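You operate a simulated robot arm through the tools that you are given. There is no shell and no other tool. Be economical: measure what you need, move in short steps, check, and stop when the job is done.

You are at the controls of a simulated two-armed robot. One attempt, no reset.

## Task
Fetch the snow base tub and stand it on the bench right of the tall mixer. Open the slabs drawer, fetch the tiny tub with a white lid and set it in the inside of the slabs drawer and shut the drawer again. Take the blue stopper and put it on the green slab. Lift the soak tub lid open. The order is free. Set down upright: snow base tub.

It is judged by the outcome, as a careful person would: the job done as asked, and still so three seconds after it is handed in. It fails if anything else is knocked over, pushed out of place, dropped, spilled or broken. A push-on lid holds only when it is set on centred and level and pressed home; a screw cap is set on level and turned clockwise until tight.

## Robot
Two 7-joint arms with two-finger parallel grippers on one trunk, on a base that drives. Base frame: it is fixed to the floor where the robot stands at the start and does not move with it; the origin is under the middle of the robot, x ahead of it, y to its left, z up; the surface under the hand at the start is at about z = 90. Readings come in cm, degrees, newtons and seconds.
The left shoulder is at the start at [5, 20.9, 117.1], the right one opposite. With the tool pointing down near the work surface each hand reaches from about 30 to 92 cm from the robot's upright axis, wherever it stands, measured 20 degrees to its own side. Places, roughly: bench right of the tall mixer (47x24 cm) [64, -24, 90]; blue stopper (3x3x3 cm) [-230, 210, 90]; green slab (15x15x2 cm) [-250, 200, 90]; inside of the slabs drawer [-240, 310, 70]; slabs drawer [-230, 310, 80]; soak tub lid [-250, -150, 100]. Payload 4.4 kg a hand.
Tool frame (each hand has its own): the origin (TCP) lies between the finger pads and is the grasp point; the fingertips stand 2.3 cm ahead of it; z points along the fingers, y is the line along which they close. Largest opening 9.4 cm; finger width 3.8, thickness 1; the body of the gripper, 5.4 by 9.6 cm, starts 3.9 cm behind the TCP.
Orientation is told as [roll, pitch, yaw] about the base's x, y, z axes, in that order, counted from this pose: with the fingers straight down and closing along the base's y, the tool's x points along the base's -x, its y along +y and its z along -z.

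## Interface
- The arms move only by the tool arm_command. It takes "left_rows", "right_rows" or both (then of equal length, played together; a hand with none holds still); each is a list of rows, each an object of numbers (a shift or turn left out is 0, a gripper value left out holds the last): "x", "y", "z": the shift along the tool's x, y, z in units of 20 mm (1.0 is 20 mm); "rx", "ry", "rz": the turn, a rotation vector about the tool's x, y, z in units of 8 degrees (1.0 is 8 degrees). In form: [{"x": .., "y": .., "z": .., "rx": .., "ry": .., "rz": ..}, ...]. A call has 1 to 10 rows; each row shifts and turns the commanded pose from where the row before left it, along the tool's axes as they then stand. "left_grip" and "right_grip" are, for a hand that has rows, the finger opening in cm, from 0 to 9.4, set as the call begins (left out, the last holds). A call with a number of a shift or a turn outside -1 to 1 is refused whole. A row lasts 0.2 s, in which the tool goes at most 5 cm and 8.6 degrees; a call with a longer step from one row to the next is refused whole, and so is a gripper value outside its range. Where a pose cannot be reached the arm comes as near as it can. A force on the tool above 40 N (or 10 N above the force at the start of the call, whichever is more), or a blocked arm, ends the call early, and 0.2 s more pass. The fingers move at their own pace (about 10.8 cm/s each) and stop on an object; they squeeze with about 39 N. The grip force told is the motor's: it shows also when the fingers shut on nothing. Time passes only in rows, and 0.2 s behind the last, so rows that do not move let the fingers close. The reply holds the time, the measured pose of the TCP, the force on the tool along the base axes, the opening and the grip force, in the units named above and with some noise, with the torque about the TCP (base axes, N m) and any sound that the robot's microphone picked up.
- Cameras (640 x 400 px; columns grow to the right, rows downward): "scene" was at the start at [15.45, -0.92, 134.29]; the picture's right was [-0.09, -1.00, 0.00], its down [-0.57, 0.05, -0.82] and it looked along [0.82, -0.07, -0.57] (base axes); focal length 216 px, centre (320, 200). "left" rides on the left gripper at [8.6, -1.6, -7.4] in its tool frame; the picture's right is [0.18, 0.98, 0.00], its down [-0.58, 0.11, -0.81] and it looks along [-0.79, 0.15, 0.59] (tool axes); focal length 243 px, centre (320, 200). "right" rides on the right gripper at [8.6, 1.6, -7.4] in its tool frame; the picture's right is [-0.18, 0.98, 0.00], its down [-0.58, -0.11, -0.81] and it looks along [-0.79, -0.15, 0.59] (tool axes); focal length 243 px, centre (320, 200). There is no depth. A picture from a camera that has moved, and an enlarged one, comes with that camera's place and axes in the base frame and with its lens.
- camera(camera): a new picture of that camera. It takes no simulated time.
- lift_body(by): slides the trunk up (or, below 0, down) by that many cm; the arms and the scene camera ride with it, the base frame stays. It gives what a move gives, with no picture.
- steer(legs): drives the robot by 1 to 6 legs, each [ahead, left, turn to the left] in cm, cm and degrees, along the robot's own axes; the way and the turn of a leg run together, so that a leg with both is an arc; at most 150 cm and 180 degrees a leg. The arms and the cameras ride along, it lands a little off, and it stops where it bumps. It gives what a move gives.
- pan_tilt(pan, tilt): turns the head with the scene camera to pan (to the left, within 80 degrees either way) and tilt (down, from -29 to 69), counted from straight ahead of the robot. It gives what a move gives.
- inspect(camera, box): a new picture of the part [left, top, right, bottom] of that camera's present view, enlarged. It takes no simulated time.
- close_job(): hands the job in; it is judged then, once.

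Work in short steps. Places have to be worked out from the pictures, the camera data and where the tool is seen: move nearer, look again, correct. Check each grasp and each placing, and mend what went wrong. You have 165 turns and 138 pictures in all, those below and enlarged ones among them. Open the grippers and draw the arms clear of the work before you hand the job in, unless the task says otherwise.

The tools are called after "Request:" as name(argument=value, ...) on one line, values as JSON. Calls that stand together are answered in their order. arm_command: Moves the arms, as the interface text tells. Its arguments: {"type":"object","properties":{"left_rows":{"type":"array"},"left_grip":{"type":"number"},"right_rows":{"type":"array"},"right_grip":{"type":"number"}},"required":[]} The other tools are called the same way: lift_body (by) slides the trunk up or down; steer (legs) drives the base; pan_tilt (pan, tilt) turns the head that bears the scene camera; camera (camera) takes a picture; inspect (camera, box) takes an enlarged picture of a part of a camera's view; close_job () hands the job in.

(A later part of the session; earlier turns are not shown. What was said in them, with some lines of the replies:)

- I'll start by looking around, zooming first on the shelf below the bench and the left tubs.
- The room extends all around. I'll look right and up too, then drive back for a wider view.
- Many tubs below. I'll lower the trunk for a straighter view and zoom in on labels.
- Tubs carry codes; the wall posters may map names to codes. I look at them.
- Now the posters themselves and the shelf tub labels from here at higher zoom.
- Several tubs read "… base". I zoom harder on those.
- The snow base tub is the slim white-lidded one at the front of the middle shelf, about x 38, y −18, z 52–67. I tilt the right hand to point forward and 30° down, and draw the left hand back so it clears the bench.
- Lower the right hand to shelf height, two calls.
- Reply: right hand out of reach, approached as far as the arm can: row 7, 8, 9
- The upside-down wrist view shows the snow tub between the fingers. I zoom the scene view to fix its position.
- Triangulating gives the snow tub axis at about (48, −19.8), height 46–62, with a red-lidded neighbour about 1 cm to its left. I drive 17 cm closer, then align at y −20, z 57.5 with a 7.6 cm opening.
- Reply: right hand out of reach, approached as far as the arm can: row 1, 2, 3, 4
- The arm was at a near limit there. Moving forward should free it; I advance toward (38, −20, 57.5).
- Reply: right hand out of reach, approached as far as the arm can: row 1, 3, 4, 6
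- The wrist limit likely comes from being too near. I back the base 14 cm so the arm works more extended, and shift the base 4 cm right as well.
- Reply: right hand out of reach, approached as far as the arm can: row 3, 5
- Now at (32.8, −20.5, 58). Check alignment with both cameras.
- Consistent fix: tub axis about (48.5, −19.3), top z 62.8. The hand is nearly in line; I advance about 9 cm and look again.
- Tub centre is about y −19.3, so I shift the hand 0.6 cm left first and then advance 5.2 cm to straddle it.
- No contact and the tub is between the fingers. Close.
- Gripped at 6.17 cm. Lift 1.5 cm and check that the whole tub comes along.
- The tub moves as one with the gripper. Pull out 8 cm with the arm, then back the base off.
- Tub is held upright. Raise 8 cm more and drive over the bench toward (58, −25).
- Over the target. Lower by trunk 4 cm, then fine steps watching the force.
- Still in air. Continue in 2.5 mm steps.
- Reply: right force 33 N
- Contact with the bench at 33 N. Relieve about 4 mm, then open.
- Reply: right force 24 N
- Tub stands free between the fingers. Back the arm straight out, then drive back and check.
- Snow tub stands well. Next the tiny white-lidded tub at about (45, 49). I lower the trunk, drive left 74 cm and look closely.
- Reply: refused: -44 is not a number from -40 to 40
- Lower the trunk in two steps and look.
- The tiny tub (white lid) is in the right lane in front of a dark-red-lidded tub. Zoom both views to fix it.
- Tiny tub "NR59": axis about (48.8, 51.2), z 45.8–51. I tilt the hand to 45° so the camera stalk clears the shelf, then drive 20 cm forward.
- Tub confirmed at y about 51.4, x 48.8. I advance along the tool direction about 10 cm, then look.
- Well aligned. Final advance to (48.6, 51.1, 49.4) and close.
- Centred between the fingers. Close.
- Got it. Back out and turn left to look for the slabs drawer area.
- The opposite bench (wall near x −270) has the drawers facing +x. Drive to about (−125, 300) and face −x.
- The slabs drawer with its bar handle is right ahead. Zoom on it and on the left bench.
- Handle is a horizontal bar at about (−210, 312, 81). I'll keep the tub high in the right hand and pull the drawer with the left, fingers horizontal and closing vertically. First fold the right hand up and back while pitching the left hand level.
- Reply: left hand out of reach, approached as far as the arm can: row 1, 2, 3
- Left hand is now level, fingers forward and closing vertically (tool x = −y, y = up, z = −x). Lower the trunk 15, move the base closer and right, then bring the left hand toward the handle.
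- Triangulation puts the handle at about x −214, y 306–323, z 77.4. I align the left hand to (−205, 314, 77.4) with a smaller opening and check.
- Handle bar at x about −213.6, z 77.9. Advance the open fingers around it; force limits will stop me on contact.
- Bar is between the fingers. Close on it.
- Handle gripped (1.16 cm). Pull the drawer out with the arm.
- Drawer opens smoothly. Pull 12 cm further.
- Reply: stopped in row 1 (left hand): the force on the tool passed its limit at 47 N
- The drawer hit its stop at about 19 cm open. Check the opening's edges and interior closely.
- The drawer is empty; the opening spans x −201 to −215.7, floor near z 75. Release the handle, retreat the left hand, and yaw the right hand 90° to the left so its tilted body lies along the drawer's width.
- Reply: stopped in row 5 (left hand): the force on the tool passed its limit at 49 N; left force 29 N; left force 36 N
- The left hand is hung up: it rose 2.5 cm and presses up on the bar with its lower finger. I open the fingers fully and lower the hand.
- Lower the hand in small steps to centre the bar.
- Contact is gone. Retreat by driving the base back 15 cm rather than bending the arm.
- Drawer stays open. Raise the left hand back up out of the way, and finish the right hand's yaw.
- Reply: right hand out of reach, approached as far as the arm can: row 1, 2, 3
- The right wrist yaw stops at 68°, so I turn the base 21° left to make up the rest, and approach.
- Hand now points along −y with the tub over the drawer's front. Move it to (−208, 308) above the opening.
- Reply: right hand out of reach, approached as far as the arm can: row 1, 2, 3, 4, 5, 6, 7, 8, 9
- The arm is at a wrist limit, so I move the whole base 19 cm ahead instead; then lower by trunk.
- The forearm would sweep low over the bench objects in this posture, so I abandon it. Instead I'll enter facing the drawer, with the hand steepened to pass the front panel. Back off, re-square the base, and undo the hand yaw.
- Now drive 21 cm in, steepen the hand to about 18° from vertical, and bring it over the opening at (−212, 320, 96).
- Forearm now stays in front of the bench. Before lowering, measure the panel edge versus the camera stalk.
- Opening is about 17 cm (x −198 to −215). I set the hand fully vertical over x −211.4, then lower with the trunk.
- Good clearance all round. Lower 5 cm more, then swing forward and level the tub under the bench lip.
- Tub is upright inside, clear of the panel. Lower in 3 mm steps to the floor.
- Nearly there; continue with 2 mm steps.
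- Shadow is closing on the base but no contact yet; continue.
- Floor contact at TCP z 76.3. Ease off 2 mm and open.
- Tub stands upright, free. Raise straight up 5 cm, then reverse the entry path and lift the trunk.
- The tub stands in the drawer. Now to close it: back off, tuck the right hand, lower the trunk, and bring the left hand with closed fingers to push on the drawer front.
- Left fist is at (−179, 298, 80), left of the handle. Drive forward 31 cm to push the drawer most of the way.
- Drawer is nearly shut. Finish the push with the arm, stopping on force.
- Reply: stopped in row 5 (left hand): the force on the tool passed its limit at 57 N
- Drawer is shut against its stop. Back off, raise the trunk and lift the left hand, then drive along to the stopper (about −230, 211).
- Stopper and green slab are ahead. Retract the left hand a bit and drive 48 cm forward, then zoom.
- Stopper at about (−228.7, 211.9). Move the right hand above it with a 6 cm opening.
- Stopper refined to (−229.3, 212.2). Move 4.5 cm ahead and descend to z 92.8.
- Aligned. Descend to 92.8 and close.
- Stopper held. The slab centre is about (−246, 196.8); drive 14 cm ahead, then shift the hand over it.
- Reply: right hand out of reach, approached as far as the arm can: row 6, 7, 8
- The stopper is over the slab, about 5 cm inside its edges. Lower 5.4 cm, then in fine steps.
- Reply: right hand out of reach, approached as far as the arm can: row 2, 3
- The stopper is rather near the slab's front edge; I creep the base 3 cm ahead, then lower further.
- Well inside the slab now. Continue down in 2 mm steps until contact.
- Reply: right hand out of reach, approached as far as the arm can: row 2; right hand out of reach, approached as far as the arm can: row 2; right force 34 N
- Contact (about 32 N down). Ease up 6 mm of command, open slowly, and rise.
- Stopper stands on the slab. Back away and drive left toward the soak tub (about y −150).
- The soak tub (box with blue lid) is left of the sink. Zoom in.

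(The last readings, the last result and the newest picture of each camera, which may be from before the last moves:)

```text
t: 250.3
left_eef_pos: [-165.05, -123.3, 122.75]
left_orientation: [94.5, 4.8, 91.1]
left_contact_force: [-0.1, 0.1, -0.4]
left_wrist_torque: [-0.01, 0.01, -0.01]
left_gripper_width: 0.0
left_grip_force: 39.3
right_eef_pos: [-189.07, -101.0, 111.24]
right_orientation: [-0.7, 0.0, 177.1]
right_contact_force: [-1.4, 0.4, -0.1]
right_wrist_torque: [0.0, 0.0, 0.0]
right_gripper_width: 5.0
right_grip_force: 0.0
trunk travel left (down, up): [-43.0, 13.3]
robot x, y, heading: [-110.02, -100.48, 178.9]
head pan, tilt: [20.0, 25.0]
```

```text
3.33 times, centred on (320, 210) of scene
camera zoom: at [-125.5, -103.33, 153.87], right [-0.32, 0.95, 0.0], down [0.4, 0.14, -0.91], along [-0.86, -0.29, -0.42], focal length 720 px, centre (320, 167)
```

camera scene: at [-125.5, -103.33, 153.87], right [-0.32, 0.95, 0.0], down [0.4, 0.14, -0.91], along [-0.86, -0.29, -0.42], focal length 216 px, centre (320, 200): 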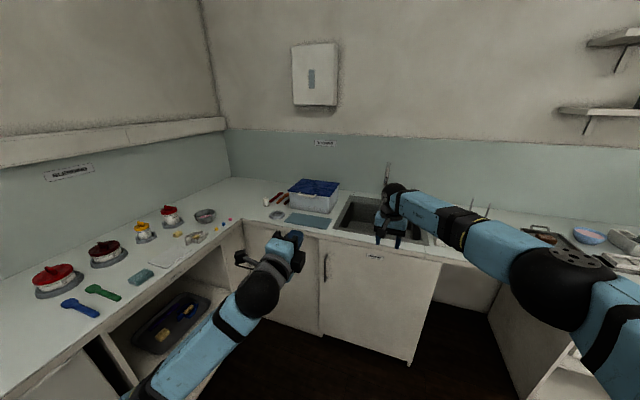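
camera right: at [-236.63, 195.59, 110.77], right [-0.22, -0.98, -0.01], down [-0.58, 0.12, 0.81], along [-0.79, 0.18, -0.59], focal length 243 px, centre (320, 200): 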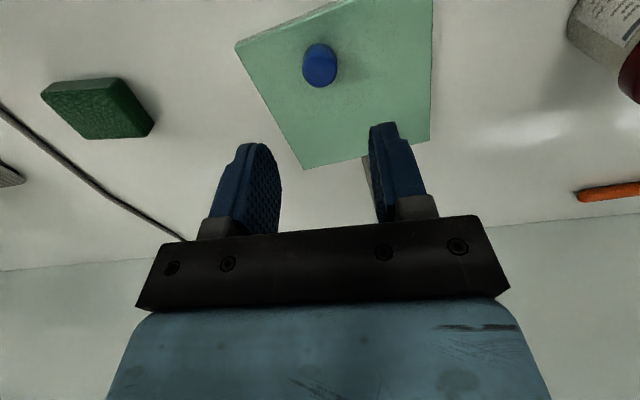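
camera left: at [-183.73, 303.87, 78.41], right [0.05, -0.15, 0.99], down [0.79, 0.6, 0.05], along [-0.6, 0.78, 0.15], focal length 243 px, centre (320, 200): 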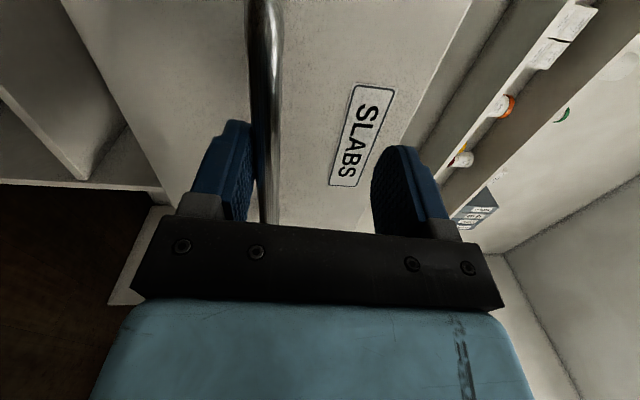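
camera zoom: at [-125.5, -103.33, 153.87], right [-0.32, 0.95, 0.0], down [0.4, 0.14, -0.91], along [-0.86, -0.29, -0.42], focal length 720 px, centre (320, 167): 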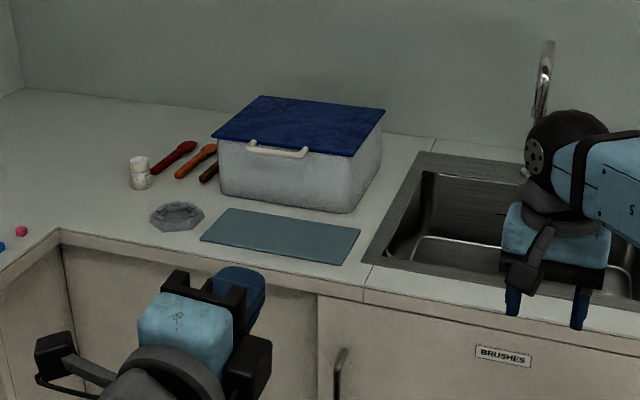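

The soak tub's hinged blue lid has a white bar handle at its front edge, near (−238, −149.5, 101.5). I tuck the right hand back and out, level the left hand (which is tilted a few degrees), and move in.

Request:
arm_command(right_rows=[{"x": 1, "y": -0.7, "z": -0.3}, {"x": 1, "y": -0.7, "z": -0.3}, {"x": 1, "y": -0.7, "z": -0.3}, {"x": 1, "y": -0.7, "z": -0.3}, {"x": 1, "y": -0.7, "z": -0.3}, {"x": 1, "y": -0.7, "z": -0.3}, {"x": 1, "y": -0.7, "z": -0.3}, {"x": 1, "y": -0.7, "z": -0.3}, {"x": 1, "y": -0.7, "z": -0.3}, {"x": 1, "y": -0.7, "z": -0.3}], left_rows=[{"rx": 0.55}, {"rz": -0.6}, {}, {}, {}, {}, {}, {}, {}, {}], left_grip=6)

Request:
steer(legs=[[0, 26, 1.1], [42, 0, 0]])

Request:
camera(camera="scene")

Request:
camera(camera="left")

```text
t: 252.5
left_eef_pos: [-164.88, -123.1, 122.82]
left_orientation: [89.9, 0.0, 91.0]
left_contact_force: [0.0, -0.8, -0.4]
left_wrist_torque: [0.0, -0.02, 0.0]
left_gripper_width: 5.99
left_grip_force: 0.1
right_eef_pos: [-168.55, -87.82, 117.57]
right_orientation: [-0.6, -0.1, 177.1]
right_contact_force: [0.3, -0.9, -0.1]
right_wrist_torque: [-0.02, 0.0, -0.05]
right_gripper_width: 5.02
right_grip_force: 0.0
trunk travel left (down, up): [-43.0, 13.3]
robot x, y, heading: [-110.08, -100.03, 179.1]
head pan, tilt: [20.0, 25.0]
```

```text
t: 257.5
left_eef_pos: [-207.49, -149.35, 122.91]
left_orientation: [90.0, 0.0, 91.7]
left_contact_force: [-0.4, 1.1, 0.2]
left_wrist_torque: [0.02, -0.01, -0.02]
left_gripper_width: 6.0
left_grip_force: 0.0
right_eef_pos: [-211.78, -114.12, 117.67]
right_orientation: [-0.7, -0.1, 177.9]
right_contact_force: [-1.1, 0.2, 0.1]
right_wrist_torque: [0.03, 0.01, -0.05]
right_gripper_width: 4.99
right_grip_force: 0.1
trunk travel left (down, up): [-43.0, 13.3]
robot x, y, heading: [-153.29, -125.71, 179.7]
head pan, tilt: [20.0, 25.0]
```

```text
32 pictures are left
camera scene: at [-168.38, -128.94, 153.87], right [-0.34, 0.94, 0.0], down [0.4, 0.14, -0.91], along [-0.85, -0.3, -0.42], focal length 216 px, centre (320, 200)
```

scene: 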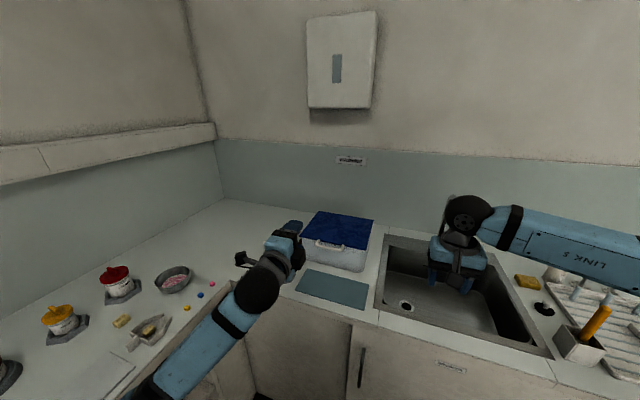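

```text
31 pictures are left
camera left: at [-199.91, -157.82, 121.05], right [0.01, -0.18, 0.98], down [0.79, 0.61, 0.11], along [-0.62, 0.77, 0.15], focal length 243 px, centre (320, 200)
```

left: 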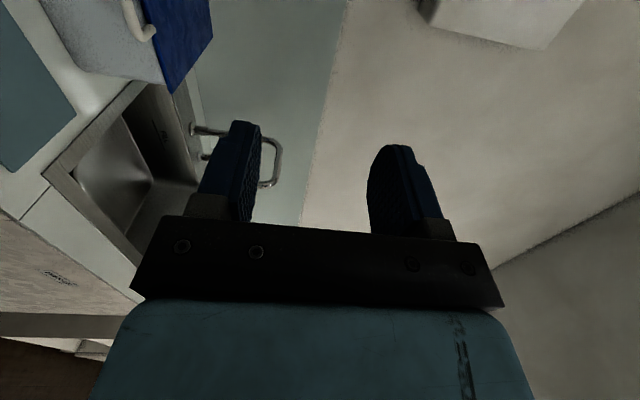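

Zoom the scene on the handle for a precise fix.

Request:
inspect(camera="scene", box=[280, 200, 400, 290])

Request:
inspect(camera="left", box=[60, 0, 240, 110])

```text
4.44 times, centred on (340, 245) of scene
camera zoom: at [-168.38, -128.94, 153.87], right [-0.34, 0.94, 0.0], down [0.4, 0.14, -0.91], along [-0.85, -0.3, -0.42], focal length 960 px, centre (231, 0)
```

zoom: 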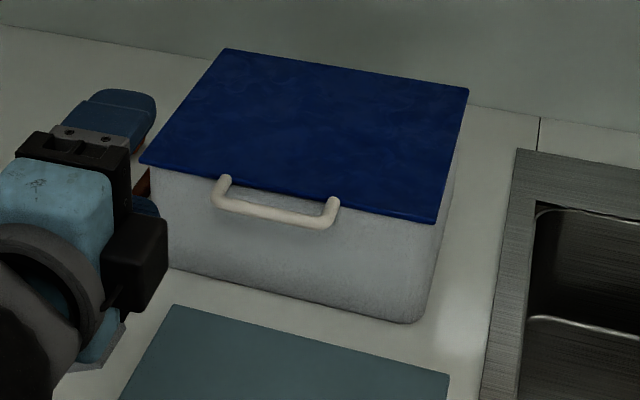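

```text
3.56 times, centred on (150, 55) of left
camera zoom: at [-199.91, -157.82, 121.05], right [0.01, -0.18, 0.98], down [0.79, 0.61, 0.11], along [-0.62, 0.77, 0.15], focal length 863 px, centre (924, 716)
```

zoom: 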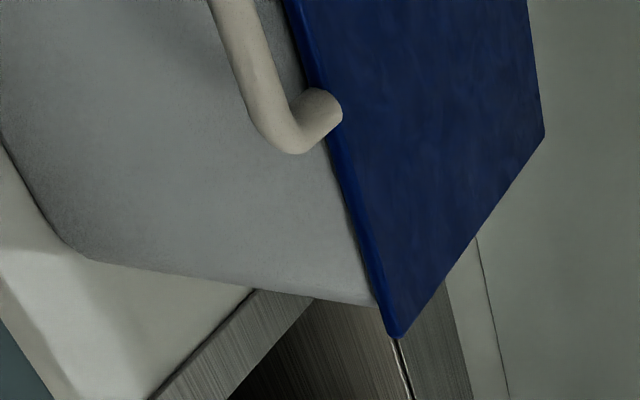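

Handle bar fixed at x −234.4, y −153.5…−143.2, z 101.5; lid front edge at x −237. Bring the left hand level to it at x −222.

Request:
arm_command(left_rows=[{"y": -0.97, "z": 0.6, "x": -0.075}, {"y": -0.97, "z": 0.6, "x": -0.075}, {"y": -0.97, "z": 0.6, "x": -0.075}, {"y": -0.97, "z": 0.6, "x": -0.075}, {"y": -0.97, "z": 0.6, "x": -0.075}, {"y": -0.97, "z": 0.6, "x": -0.075}, {"y": -0.97, "z": 0.6, "x": -0.075}, {"y": -0.97, "z": 0.6, "x": -0.075}, {"y": -0.97, "z": 0.6, "x": -0.075}, {"y": -0.97, "z": 0.6, "x": -0.075}], left_grip=5)

Request:
camera(camera="left")

```text
t: 259.7
left_eef_pos: [-219.69, -148.21, 103.42]
left_orientation: [90.0, 0.1, 91.7]
left_contact_force: [-1.4, 0.4, 0.7]
left_wrist_torque: [0.01, 0.0, 0.02]
left_gripper_width: 4.99
left_grip_force: 0.0
right_eef_pos: [-211.75, -114.17, 117.61]
right_orientation: [-0.6, 0.1, 178.0]
right_contact_force: [-0.3, -0.6, 0.1]
right_wrist_torque: [0.02, 0.02, 0.01]
right_gripper_width: 4.98
right_grip_force: 0.1
trunk travel left (down, up): [-43.0, 13.3]
robot x, y, heading: [-152.99, -125.82, 179.4]
head pan, tilt: [20.0, 25.0]
```

```text
28 pictures are left
camera left: at [-211.99, -156.67, 101.61], right [0.01, -0.18, 0.98], down [0.79, 0.61, 0.11], along [-0.62, 0.77, 0.15], focal length 243 px, centre (320, 200)
```

left: 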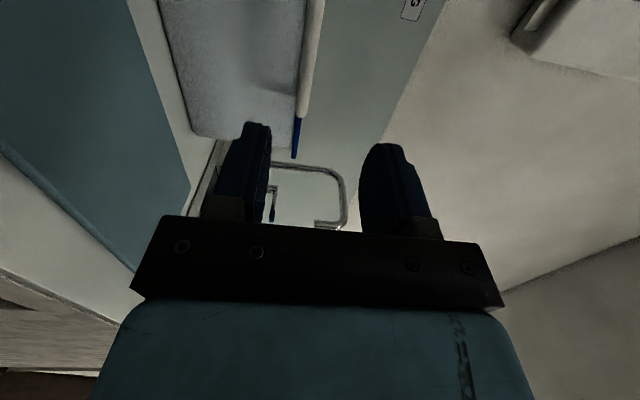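

Bar at z about 102.3. Lower 1.1 cm and advance 13.8 cm around it.

Request:
arm_command(left_rows=[{"y": -0.55}, {"z": 0.86, "x": -0.025}, {"z": 0.86, "x": -0.025}, {"z": 0.86, "x": -0.025}, {"z": 0.86, "x": -0.025}, {"z": 0.86, "x": -0.025}, {"z": 0.86, "x": -0.025}, {"z": 0.86, "x": -0.025}, {"z": 0.86, "x": -0.025}])

Request:
camera(camera="left")

Request:
inspect(camera="scene", box=[250, 190, 400, 300])

```text
t: 261.7
left_eef_pos: [-233.32, -148.12, 102.28]
left_orientation: [90.0, 0.0, 91.8]
left_contact_force: [-0.2, -1.1, -0.4]
left_wrist_torque: [-0.02, 0.02, 0.0]
left_gripper_width: 5.03
left_grip_force: 0.0
right_eef_pos: [-211.82, -114.16, 117.54]
right_orientation: [-0.7, 0.0, 178.0]
right_contact_force: [0.0, 0.1, -0.4]
right_wrist_torque: [-0.01, 0.05, 0.01]
right_gripper_width: 5.0
right_grip_force: 0.1
trunk travel left (down, up): [-43.0, 13.3]
robot x, y, heading: [-152.82, -125.43, 179.6]
head pan, tilt: [20.0, 25.0]
```

```text
27 pictures are left
camera left: at [-225.71, -156.69, 100.56], right [0.01, -0.18, 0.98], down [0.79, 0.61, 0.11], along [-0.62, 0.77, 0.15], focal length 243 px, centre (320, 200)
```

left: 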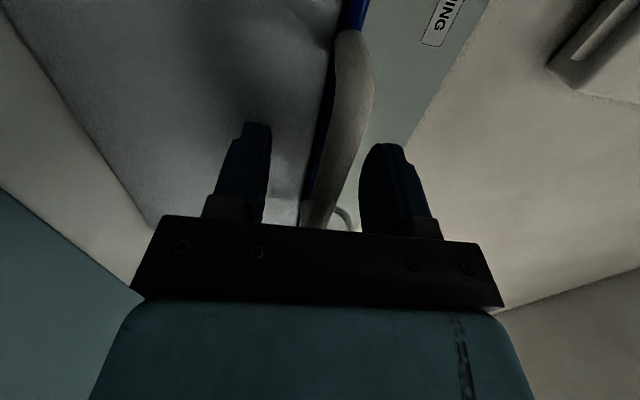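

```text
3.64 times, centred on (325, 245) of scene
camera zoom: at [-168.45, -128.91, 153.86], right [-0.34, 0.94, 0.0], down [0.4, 0.14, -0.91], along [-0.85, -0.3, -0.42], focal length 785 px, centre (302, 36)
```

zoom: 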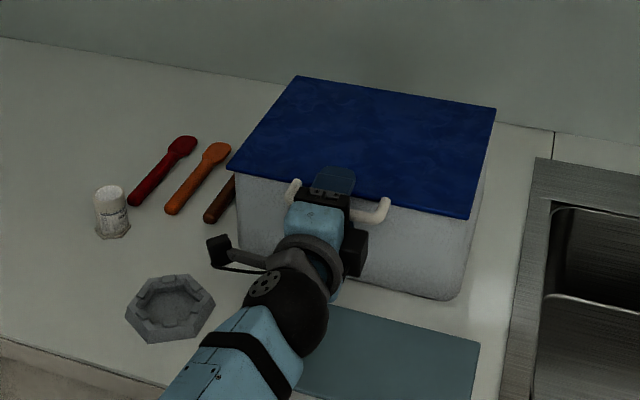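

Fingers straddle the bar. Close on it.

Request:
arm_command(left_rows=[{}, {}, {}, {}], left_grip=0.3)

```text
t: 262.7
left_eef_pos: [-233.4, -148.16, 102.49]
left_orientation: [90.2, 0.0, 91.8]
left_contact_force: [-3.3, -1.7, 6.0]
left_wrist_torque: [-0.05, -0.02, -0.14]
left_gripper_width: 1.14
left_grip_force: 45.2
right_eef_pos: [-211.8, -114.15, 117.67]
right_orientation: [-0.6, 0.0, 177.9]
right_contact_force: [-0.1, -0.3, -0.7]
right_wrist_torque: [0.01, 0.0, 0.0]
right_gripper_width: 4.99
right_grip_force: 0.1
trunk travel left (down, up): [-43.0, 13.3]
robot x, y, heading: [-152.88, -125.87, 179.4]
head pan, tilt: [20.0, 25.0]
```

Gripped. The opening arc will need more reach, so I release, pull the hand back 10 cm relative to the base, and drive the base 10 cm closer to regrip.

Request:
arm_command(left_rows=[{}, {}, {"z": -1}, {"z": -1}, {"z": -1}, {"z": -1}, {"z": -1}], left_grip=5)

Request:
steer(legs=[[10, 0, 0.3]])

Request:
camera(camera="left")

```text
t: 264.3
left_eef_pos: [-223.43, -147.87, 102.28]
left_orientation: [90.1, 0.0, 91.9]
left_contact_force: [0.0, -0.1, -0.7]
left_wrist_torque: [0.02, -0.02, 0.03]
left_gripper_width: 4.99
left_grip_force: 0.1
right_eef_pos: [-211.7, -114.22, 117.61]
right_orientation: [-0.6, -0.1, 177.9]
right_contact_force: [0.3, 0.2, -0.3]
right_wrist_torque: [0.0, 0.03, 0.0]
right_gripper_width: 5.01
right_grip_force: 0.1
trunk travel left (down, up): [-43.0, 13.3]
robot x, y, heading: [-152.83, -125.97, 179.6]
head pan, tilt: [20.0, 25.0]
```

```text
t: 265.5
left_eef_pos: [-233.13, -148.33, 102.19]
left_orientation: [90.0, 0.1, 92.1]
left_contact_force: [-0.1, -0.6, 1.0]
left_wrist_torque: [0.0, 0.0, -0.01]
left_gripper_width: 5.02
left_grip_force: 0.0
right_eef_pos: [-221.6, -114.48, 117.63]
right_orientation: [-0.6, 0.0, 178.2]
right_contact_force: [0.3, 0.8, 1.0]
right_wrist_torque: [-0.03, 0.0, -0.02]
right_gripper_width: 5.0
right_grip_force: 0.1
trunk travel left (down, up): [-43.0, 13.3]
robot x, y, heading: [-162.83, -125.93, 179.8]
head pan, tilt: [20.0, 25.0]
```

```text
25 pictures are left
camera left: at [-225.34, -156.61, 100.53], right [0.01, -0.18, 0.98], down [0.78, 0.61, 0.11], along [-0.62, 0.77, 0.15], focal length 243 px, centre (320, 200)
```

left: 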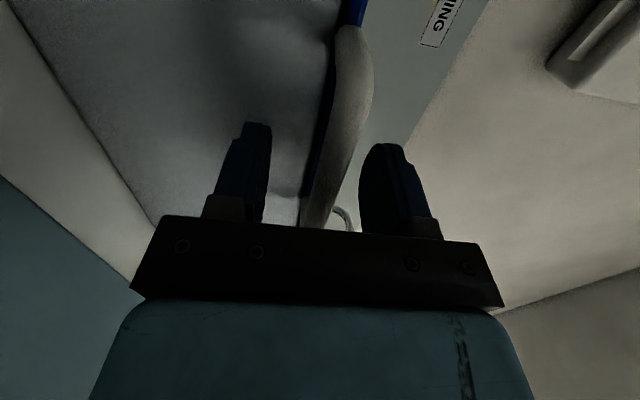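

Good position. Grip again and start the arc: lift about 18°, rotating the hand with the lid.

Request:
arm_command(left_rows=[{}, {}, {}, {}], left_grip=0.3)

Request:
arm_command(left_rows=[{"y": 0.8, "z": 0.02, "rx": 0.36}, {"y": 0.99, "z": 0.03, "rx": 0.45}, {"y": 0.99, "z": 0.03, "rx": 0.45}, {"y": 0.99, "z": 0.03, "rx": 0.45}, {"y": 0.99, "z": 0.03, "rx": 0.45}])

Request:
inspect(camera="scene", box=[230, 150, 410, 290])

```text
t: 266.5
left_eef_pos: [-233.11, -148.14, 102.52]
left_orientation: [90.1, 0.0, 92.1]
left_contact_force: [-14.4, -2.4, 12.8]
left_wrist_torque: [-0.03, -0.08, 0.02]
left_gripper_width: 1.11
left_grip_force: 45.1
right_eef_pos: [-221.6, -114.42, 117.63]
right_orientation: [-0.7, -0.1, 178.2]
right_contact_force: [0.9, -0.1, 0.1]
right_wrist_torque: [0.02, 0.01, -0.02]
right_gripper_width: 5.0
right_grip_force: 0.0
trunk travel left (down, up): [-43.0, 13.3]
robot x, y, heading: [-162.59, -125.28, 180.0]
head pan, tilt: [20.0, 25.0]
```

```text
t: 267.7
left_eef_pos: [-234.71, -148.16, 111.42]
left_orientation: [72.6, -0.1, 92.0]
left_contact_force: [-14.0, 4.1, -5.5]
left_wrist_torque: [-1.22, 0.16, -0.13]
left_gripper_width: 1.11
left_grip_force: 44.8
right_eef_pos: [-221.59, -114.38, 117.53]
right_orientation: [-0.5, 0.0, 178.1]
right_contact_force: [0.0, -0.4, -0.7]
right_wrist_torque: [0.01, 0.01, 0.0]
right_gripper_width: 4.96
right_grip_force: 0.1
trunk travel left (down, up): [-43.0, 13.3]
robot x, y, heading: [-162.81, -125.43, 179.8]
head pan, tilt: [20.0, 25.0]
```

```text
2.86 times, centred on (320, 220) of scene
camera zoom: at [-178.48, -128.87, 153.83], right [-0.34, 0.94, 0.0], down [0.4, 0.14, -0.91], along [-0.85, -0.31, -0.42], focal length 617 px, centre (320, 143)
```

zoom: 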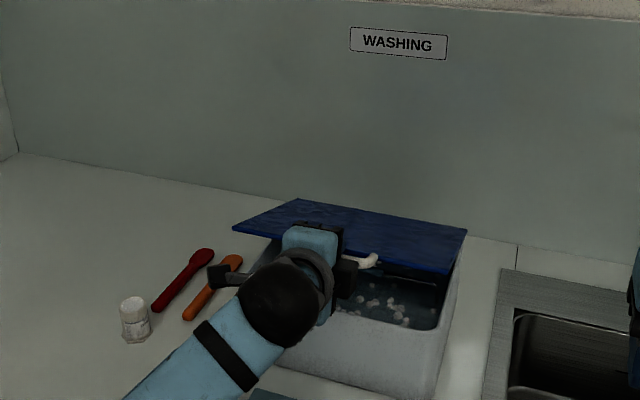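

The lid is opening smoothly. Continue 9 more rows with a slight forward bias.

Request:
arm_command(left_rows=[{"y": 0.99, "z": 0.05, "rx": 0.45}, {"y": 0.99, "z": 0.05, "rx": 0.45}, {"y": 0.99, "z": 0.05, "rx": 0.45}, {"y": 0.99, "z": 0.05, "rx": 0.45}, {"y": 0.99, "z": 0.05, "rx": 0.45}, {"y": 0.99, "z": 0.05, "rx": 0.45}, {"y": 0.99, "z": 0.05, "rx": 0.45}])

Request:
inspect(camera="scene", box=[230, 130, 410, 290])

```text
t: 269.2
left_eef_pos: [-241.16, -148.15, 121.62]
left_orientation: [48.8, 0.3, 91.8]
left_contact_force: [-17.6, 6.2, -20.9]
left_wrist_torque: [-1.94, 0.08, -0.48]
left_gripper_width: 1.15
left_grip_force: 45.1
right_eef_pos: [-221.94, -114.39, 117.43]
right_orientation: [-0.6, 0.2, 178.1]
right_contact_force: [0.2, -0.9, 0.5]
right_wrist_torque: [0.02, 0.05, 0.01]
right_gripper_width: 5.0
right_grip_force: 0.2
trunk travel left (down, up): [-43.0, 13.3]
robot x, y, heading: [-162.58, -125.56, 179.8]
head pan, tilt: [20.0, 25.0]
stopped in row 7 (left hand): the force on the tool passed its limit at 41 N (the readings are from after the stop); the commanded pose is now the measured one
```

```text
2.50 times, centred on (320, 210) of scene
camera zoom: at [-178.64, -128.99, 153.81], right [-0.34, 0.94, 0.0], down [0.4, 0.14, -0.9], along [-0.85, -0.31, -0.43], focal length 540 px, centre (320, 175)
```

zoom: 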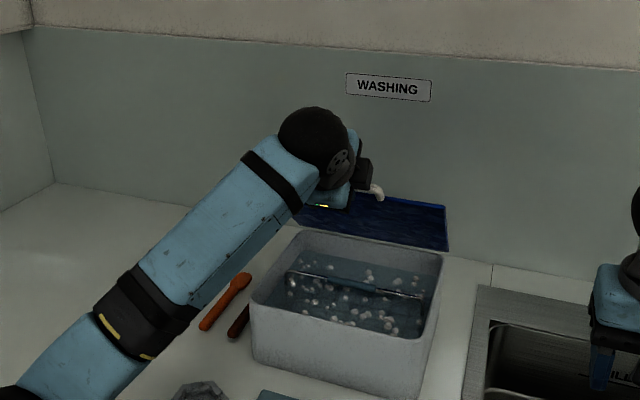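

Fitting the measured points gives the hinge at x −260, z 102, radius 27.3 (smaller than assumed). I correct the arc: tighter turning, nudging toward the hinge.

Request:
arm_command(left_rows=[{"z": 0.15, "rx": 0.4}, {"y": 0.95, "z": 0.05, "rx": 0.53}, {"y": 0.95, "z": 0.05, "rx": 0.53}, {"y": 0.95, "z": 0.05, "rx": 0.53}, {"y": 0.95, "z": 0.05, "rx": 0.53}, {"y": 0.95, "z": 0.05, "rx": 0.53}])

Request:
inspect(camera="scene", box=[230, 130, 410, 290])

```text
t: 270.6
left_eef_pos: [-249.21, -148.15, 127.11]
left_orientation: [24.6, 0.1, 91.8]
left_contact_force: [-10.3, 10.8, -22.1]
left_wrist_torque: [-1.62, 0.1, -1.15]
left_gripper_width: 1.22
left_grip_force: 44.7
right_eef_pos: [-222.03, -114.38, 117.34]
right_orientation: [-0.5, 0.2, 178.2]
right_contact_force: [-0.3, 1.1, 0.0]
right_wrist_torque: [0.0, -0.05, -0.05]
right_gripper_width: 5.02
right_grip_force: 0.0
trunk travel left (down, up): [-43.0, 13.3]
robot x, y, heading: [-162.71, -125.83, 179.6]
head pan, tilt: [20.0, 25.0]
```

```text
2.50 times, centred on (320, 210) of scene
camera zoom: at [-178.78, -128.79, 153.78], right [-0.34, 0.94, 0.0], down [0.4, 0.14, -0.9], along [-0.85, -0.31, -0.43], focal length 540 px, centre (320, 175)
```

zoom: 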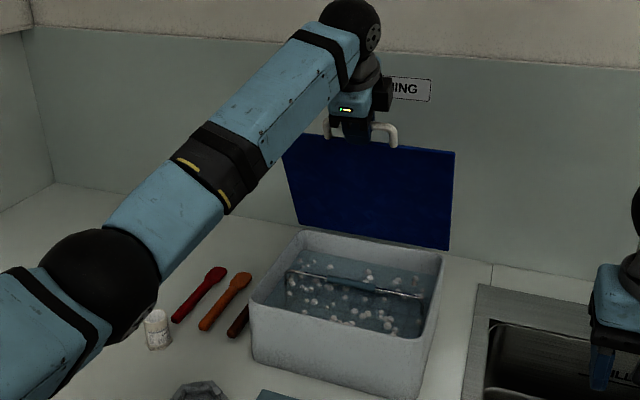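

Lid at 66°. Continue another ~21°, easing toward the hinge.

Request:
arm_command(left_rows=[{"y": 0.9, "z": 0.15, "rx": 0.53}, {"y": 0.95, "z": 0.08, "rx": 0.53}, {"y": 0.95, "z": 0.08, "rx": 0.53}, {"y": 0.95, "z": 0.08, "rx": 0.53}, {"y": 0.95, "z": 0.08, "rx": 0.53}])

Request:
inspect(camera="scene", box=[230, 130, 410, 290])

```text
t: 271.9
left_eef_pos: [-251.5, -148.56, 128.04]
left_orientation: [12.1, -0.7, 91.0]
left_contact_force: [-6.4, 13.7, -22.0]
left_wrist_torque: [-1.06, 0.05, -1.55]
left_gripper_width: 1.17
left_grip_force: 45.3
left hand out of reach, approached as far as the arm can: row 3, 4, 5
right_eef_pos: [-221.7, -114.07, 117.61]
right_orientation: [-0.6, 0.1, 177.9]
right_contact_force: [-0.2, -0.5, 0.6]
right_wrist_torque: [-0.01, 0.06, -0.02]
right_gripper_width: 5.0
right_grip_force: 0.2
trunk travel left (down, up): [-43.0, 13.3]
robot x, y, heading: [-162.72, -125.56, 179.5]
head pan, tilt: [20.0, 25.0]
stopped in row 5 (left hand): the force on the tool passed its limit at 41 N (the readings are from after the stop); the commanded pose is now the measured one
```

```text
2.50 times, centred on (320, 210) of scene
camera zoom: at [-178.42, -128.88, 153.84], right [-0.34, 0.94, 0.0], down [0.4, 0.14, -0.91], along [-0.85, -0.3, -0.42], focal length 540 px, centre (320, 175)
```

zoom: 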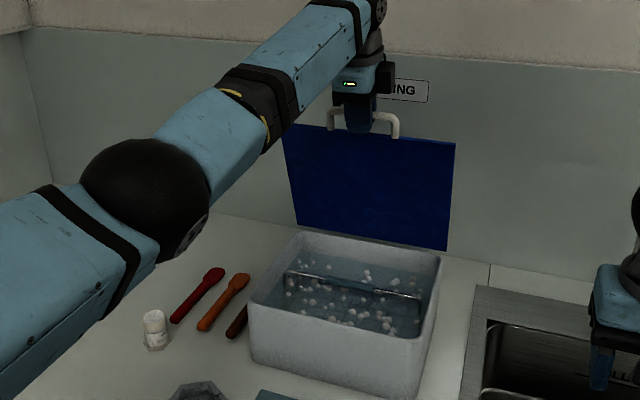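

Arm reach ends at about 70°. The rest of the arc is nearly horizontal, so I'll drive the base forward 8 cm holding the handle, after tucking the right hand away from the faucet.

Request:
arm_command(right_rows=[{"x": 0.9, "y": -0.4}, {"x": 0.9, "y": -0.4}, {"x": 0.9, "y": -0.4}, {"x": 0.9, "y": -0.4}, {"x": 0.9, "y": -0.4}, {"x": 0.9, "y": -0.4}, {"x": 0.9, "y": -0.4}, {"x": 0.9, "y": -0.4}])

Request:
lift_body(by=0.8)

Request:
steer(legs=[[8, 0, 0]])

Request:
inspect(camera="scene", box=[230, 100, 430, 290])

```text
t: 273.7
left_eef_pos: [-251.82, -148.37, 128.2]
left_orientation: [12.0, -0.4, 91.2]
left_contact_force: [-6.9, 24.5, -27.1]
left_wrist_torque: [-0.36, -0.03, -1.68]
left_gripper_width: 1.17
left_grip_force: 45.2
right_eef_pos: [-207.38, -107.93, 117.45]
right_orientation: [-0.4, 0.3, 177.8]
right_contact_force: [-0.8, 0.4, 0.6]
right_wrist_torque: [-0.01, -0.04, 0.0]
right_gripper_width: 5.01
right_grip_force: 0.1
trunk travel left (down, up): [-43.0, 13.3]
robot x, y, heading: [-162.64, -125.41, 179.5]
head pan, tilt: [20.0, 25.0]
```

```text
t: 274.3
left_eef_pos: [-252.02, -148.68, 128.75]
left_orientation: [12.0, -0.7, 91.2]
left_contact_force: [-10.4, 18.0, -33.7]
left_wrist_torque: [-0.21, 0.0, -1.68]
left_gripper_width: 1.23
left_grip_force: 44.6
right_eef_pos: [-207.56, -108.06, 118.21]
right_orientation: [-0.5, 0.3, 177.9]
right_contact_force: [-0.3, 0.7, 0.9]
right_wrist_torque: [-0.01, -0.03, -0.01]
right_gripper_width: 5.0
right_grip_force: 0.1
trunk travel left (down, up): [-43.8, 12.5]
robot x, y, heading: [-162.98, -125.73, 179.6]
head pan, tilt: [20.0, 25.0]
```

```text
t: 275.4
left_eef_pos: [-257.5, -148.83, 129.97]
left_orientation: [11.9, -0.8, 91.2]
left_contact_force: [68.2, -0.8, 12.3]
left_wrist_torque: [0.47, -1.28, -1.44]
left_gripper_width: 2.03
left_grip_force: 18.2
right_eef_pos: [-213.86, -108.24, 118.94]
right_orientation: [-0.6, -0.4, 178.1]
right_contact_force: [-0.2, 0.7, -0.6]
right_wrist_torque: [-0.03, -0.02, -0.01]
right_gripper_width: 5.01
right_grip_force: 0.1
trunk travel left (down, up): [-43.8, 12.5]
robot x, y, heading: [-169.67, -125.7, 179.8]
head pan, tilt: [20.0, 25.0]
stopped in leg 1: the force on the tool passed its limit at 96 N (the readings are from after the stop); the commanded pose is now the measured one
```

```text
2.11 times, centred on (330, 195) of scene
camera zoom: at [-184.62, -128.87, 154.79], right [-0.34, 0.94, 0.0], down [0.39, 0.14, -0.91], along [-0.85, -0.31, -0.42], focal length 454 px, centre (299, 210)
```

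zoom: 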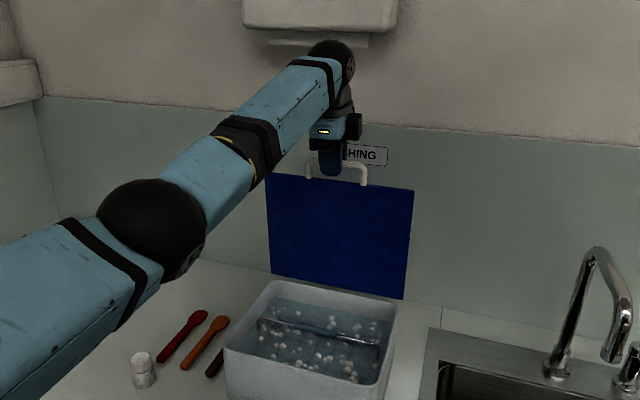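

A firm stop at about 84°. Gripper was pried a bit, so relax the push and see where the lid sits.

Request:
arm_command(left_rows=[{"y": -0.3}, {}])

Request:
camera(camera="left")

```text
t: 276.0
left_eef_pos: [-257.43, -148.89, 129.81]
left_orientation: [12.1, -0.7, 91.4]
left_contact_force: [28.3, 3.1, 4.4]
left_wrist_torque: [0.11, -0.2, -0.5]
left_gripper_width: 1.48
left_grip_force: 13.0
right_eef_pos: [-214.01, -108.32, 118.81]
right_orientation: [-0.6, -0.2, 178.3]
right_contact_force: [0.6, 1.0, -0.9]
right_wrist_torque: [0.01, 0.05, -0.02]
right_gripper_width: 4.99
right_grip_force: 0.0
trunk travel left (down, up): [-43.8, 12.5]
robot x, y, heading: [-170.31, -125.66, 180.0]
head pan, tilt: [20.0, 25.0]
```

```text
19 pictures are left
camera left: at [-254.0, -157.58, 136.59], right [-0.96, -0.21, 0.2], down [0.05, 0.57, 0.82], along [-0.29, 0.79, -0.54], focal length 243 px, centre (320, 200)
```

left: 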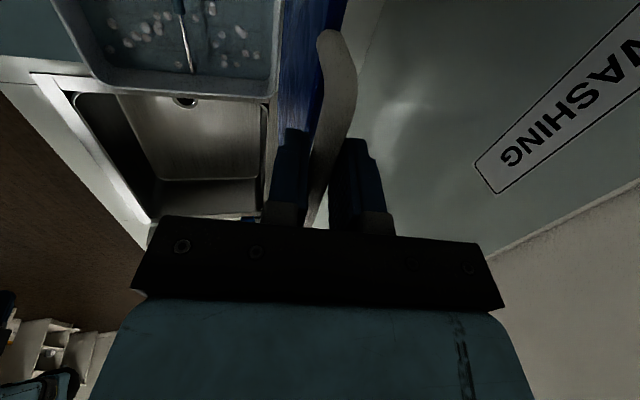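

The lid is about upright. I test whether it stays by itself by opening the fingers slightly; the robot-side finger will catch it.

Request:
arm_command(left_rows=[{}, {}, {}, {}], left_grip=4.5)

Request:
camera(camera="left")

```text
t: 277.0
left_eef_pos: [-257.74, -148.97, 129.32]
left_orientation: [11.8, -0.9, 91.4]
left_contact_force: [-0.3, 0.8, -0.7]
left_wrist_torque: [0.0, 0.02, 0.03]
left_gripper_width: 4.52
left_grip_force: 0.1
right_eef_pos: [-214.4, -108.46, 118.56]
right_orientation: [-0.6, -0.2, 178.2]
right_contact_force: [0.1, -1.0, -0.4]
right_wrist_torque: [-0.01, -0.04, -0.02]
right_gripper_width: 5.0
right_grip_force: 0.1
trunk travel left (down, up): [-43.8, 12.5]
robot x, y, heading: [-170.48, -125.65, 179.7]
head pan, tilt: [20.0, 25.0]
```

```text
18 pictures are left
camera left: at [-254.52, -157.67, 136.1], right [-0.96, -0.21, 0.2], down [0.04, 0.57, 0.82], along [-0.29, 0.79, -0.54], focal length 243 px, centre (320, 200)
```

left: 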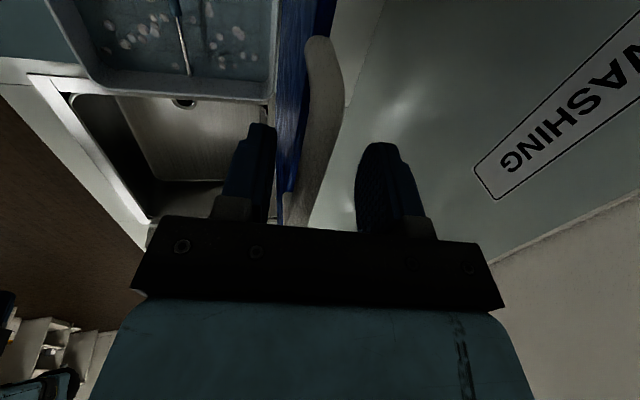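

Forces are zero. Wait two seconds and check whether the lid shifts at all.

Request:
arm_command(left_rows=[{}, {}, {}, {}, {}, {}, {}, {}, {}, {}])

Request:
camera(camera="left")

```text
t: 279.2
left_eef_pos: [-257.88, -149.02, 129.46]
left_orientation: [11.8, -0.8, 91.4]
left_contact_force: [-0.2, -0.2, -0.1]
left_wrist_torque: [-0.03, 0.0, -0.03]
left_gripper_width: 4.53
left_grip_force: 0.1
right_eef_pos: [-214.52, -108.34, 118.41]
right_orientation: [-0.6, 0.0, 178.2]
right_contact_force: [-0.6, 0.1, 0.1]
right_wrist_torque: [0.03, 0.0, 0.01]
right_gripper_width: 5.01
right_grip_force: 0.0
trunk travel left (down, up): [-43.8, 12.5]
robot x, y, heading: [-169.78, -125.81, 179.8]
head pan, tilt: [20.0, 25.0]
```

```text
17 pictures are left
camera left: at [-254.57, -157.67, 136.07], right [-0.96, -0.21, 0.2], down [0.04, 0.57, 0.82], along [-0.29, 0.79, -0.54], focal length 243 px, centre (320, 200)
```

left: 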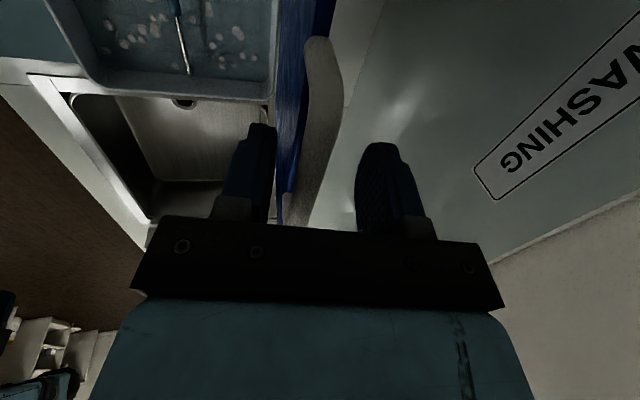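

Steady. Open wider to move the catching finger away and see whether the lid follows.

Request:
arm_command(left_rows=[{}, {}, {}, {}, {}], left_grip=9)

Request:
camera(camera="left")

```text
t: 280.4
left_eef_pos: [-257.85, -148.95, 129.34]
left_orientation: [11.8, -0.8, 91.4]
left_contact_force: [-0.6, -0.2, -0.4]
left_wrist_torque: [-0.02, 0.0, 0.02]
left_gripper_width: 9.01
left_grip_force: 0.0
right_eef_pos: [-214.44, -108.42, 118.6]
right_orientation: [-0.6, -0.1, 178.2]
right_contact_force: [0.2, 0.1, -0.3]
right_wrist_torque: [0.0, 0.0, -0.01]
right_gripper_width: 4.98
right_grip_force: 0.1
trunk travel left (down, up): [-43.8, 12.5]
robot x, y, heading: [-169.96, -125.53, 179.7]
head pan, tilt: [20.0, 25.0]
```

```text
16 pictures are left
camera left: at [-254.57, -157.67, 136.07], right [-0.96, -0.21, 0.2], down [0.04, 0.57, 0.82], along [-0.29, 0.79, -0.54], focal length 243 px, centre (320, 200)
```

left: 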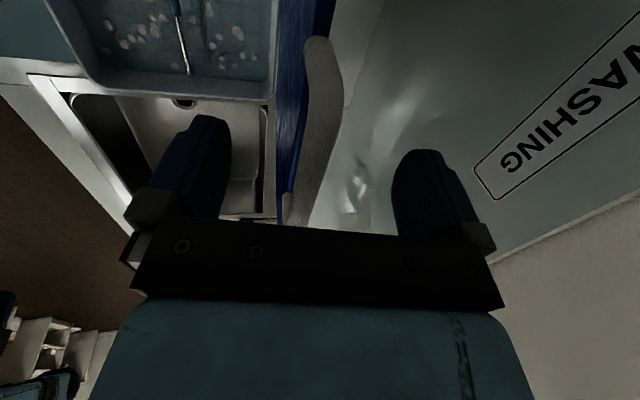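

The lid stays open unaided. Raise the hand 4.6 cm clear of the bar, then drive back.

Request:
arm_command(left_rows=[{"z": -0.6}, {"z": -0.6}, {"z": -0.6}, {"z": -0.6}])

Request:
camera(camera="left")

```text
t: 281.4
left_eef_pos: [-256.85, -148.97, 134.13]
left_orientation: [11.8, -0.8, 91.5]
left_contact_force: [0.2, -0.2, -0.3]
left_wrist_torque: [0.01, -0.03, 0.01]
left_gripper_width: 8.99
left_grip_force: 0.1
right_eef_pos: [-214.42, -108.38, 118.54]
right_orientation: [-0.7, 0.0, 178.2]
right_contact_force: [0.4, 0.2, -0.1]
right_wrist_torque: [0.06, -0.05, 0.0]
right_gripper_width: 4.98
right_grip_force: 0.1
trunk travel left (down, up): [-43.8, 12.5]
robot x, y, heading: [-170.12, -125.79, 179.6]
head pan, tilt: [20.0, 25.0]
```

```text
15 pictures are left
camera left: at [-253.52, -157.74, 140.87], right [-0.96, -0.21, 0.2], down [0.04, 0.57, 0.82], along [-0.29, 0.79, -0.54], focal length 243 px, centre (320, 200)
```

left: 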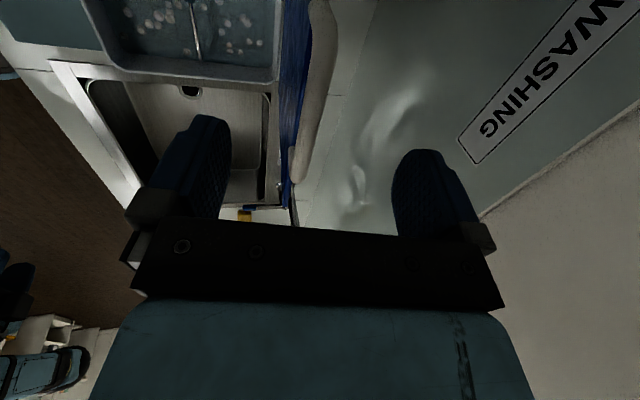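

Front finger is about 3 cm above the bar. Drive straight back and view the result.

Request:
steer(legs=[[-55, 0, 0]])

Request:
camera(camera="scene")

```text
t: 284.6
left_eef_pos: [-201.6, -149.51, 134.09]
left_orientation: [11.7, -0.8, 91.9]
left_contact_force: [0.1, -0.5, -0.1]
left_wrist_torque: [0.01, 0.02, 0.03]
left_gripper_width: 9.0
left_grip_force: 0.0
right_eef_pos: [-159.62, -108.56, 118.56]
right_orientation: [-0.6, 0.0, 178.6]
right_contact_force: [-0.2, 0.7, 0.4]
right_wrist_torque: [-0.03, 0.03, -0.03]
right_gripper_width: 4.99
right_grip_force: 0.1
trunk travel left (down, up): [-43.8, 12.5]
robot x, y, heading: [-114.96, -125.62, -179.5]
head pan, tilt: [20.0, 25.0]
```

```text
14 pictures are left
camera scene: at [-130.49, -128.86, 154.66], right [-0.35, 0.94, 0.0], down [0.4, 0.15, -0.91], along [-0.85, -0.32, -0.42], focal length 216 px, centre (320, 200)
```

scene: 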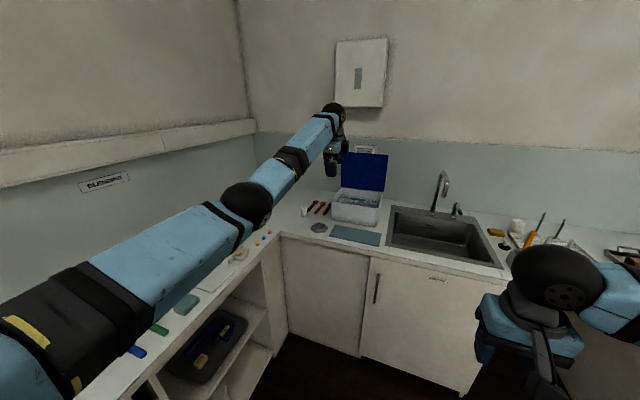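

Lid stays open. Move further clear of both benches and do a last look.

Request:
steer(legs=[[-20, -40, 0]])

Request:
inspect(camera="scene", box=[100, 120, 460, 345])

```text
t: 288.7
left_eef_pos: [-181.92, -109.4, 134.04]
left_orientation: [11.7, -0.8, 91.8]
left_contact_force: [0.3, -0.8, 0.0]
left_wrist_torque: [0.01, 0.03, 0.02]
left_gripper_width: 9.04
left_grip_force: 0.0
right_eef_pos: [-139.84, -68.55, 118.38]
right_orientation: [-0.7, 0.0, 178.5]
right_contact_force: [0.1, 0.1, 0.4]
right_wrist_torque: [0.01, 0.0, 0.0]
right_gripper_width: 4.98
right_grip_force: 0.1
trunk travel left (down, up): [-43.8, 12.5]
robot x, y, heading: [-95.57, -85.57, -179.8]
head pan, tilt: [20.0, 25.0]
```

```text
1.78 times, centred on (280, 232) of scene
camera zoom: at [-110.75, -88.71, 154.67], right [-0.35, 0.94, 0.0], down [0.4, 0.15, -0.91], along [-0.85, -0.32, -0.42], focal length 384 px, centre (391, 142)
```

zoom: 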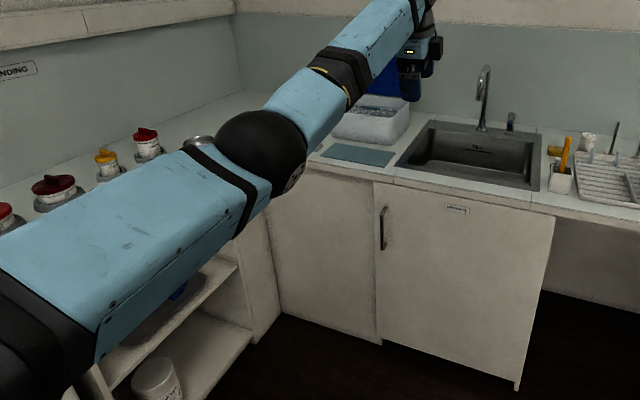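

All four tasks look done, nothing appears disturbed, and both arms are clear and open. Handing in.

Request:
close_job()

```text
The job is handed in.
```

I did all four tasks and handed the job in:
- **Snow base tub:** it stands upright on the bench right of the tall mixer.
- **Tiny white-lidded tub (NR59):** it is in the slabs drawer, and the drawer is shut. It was upright just before I closed the drawer, and I did not reopen it to check.
- **Blue stopper:** it stands on the green slab.
- **Soak tub lid:** it is open against its stop and stays up by itself.
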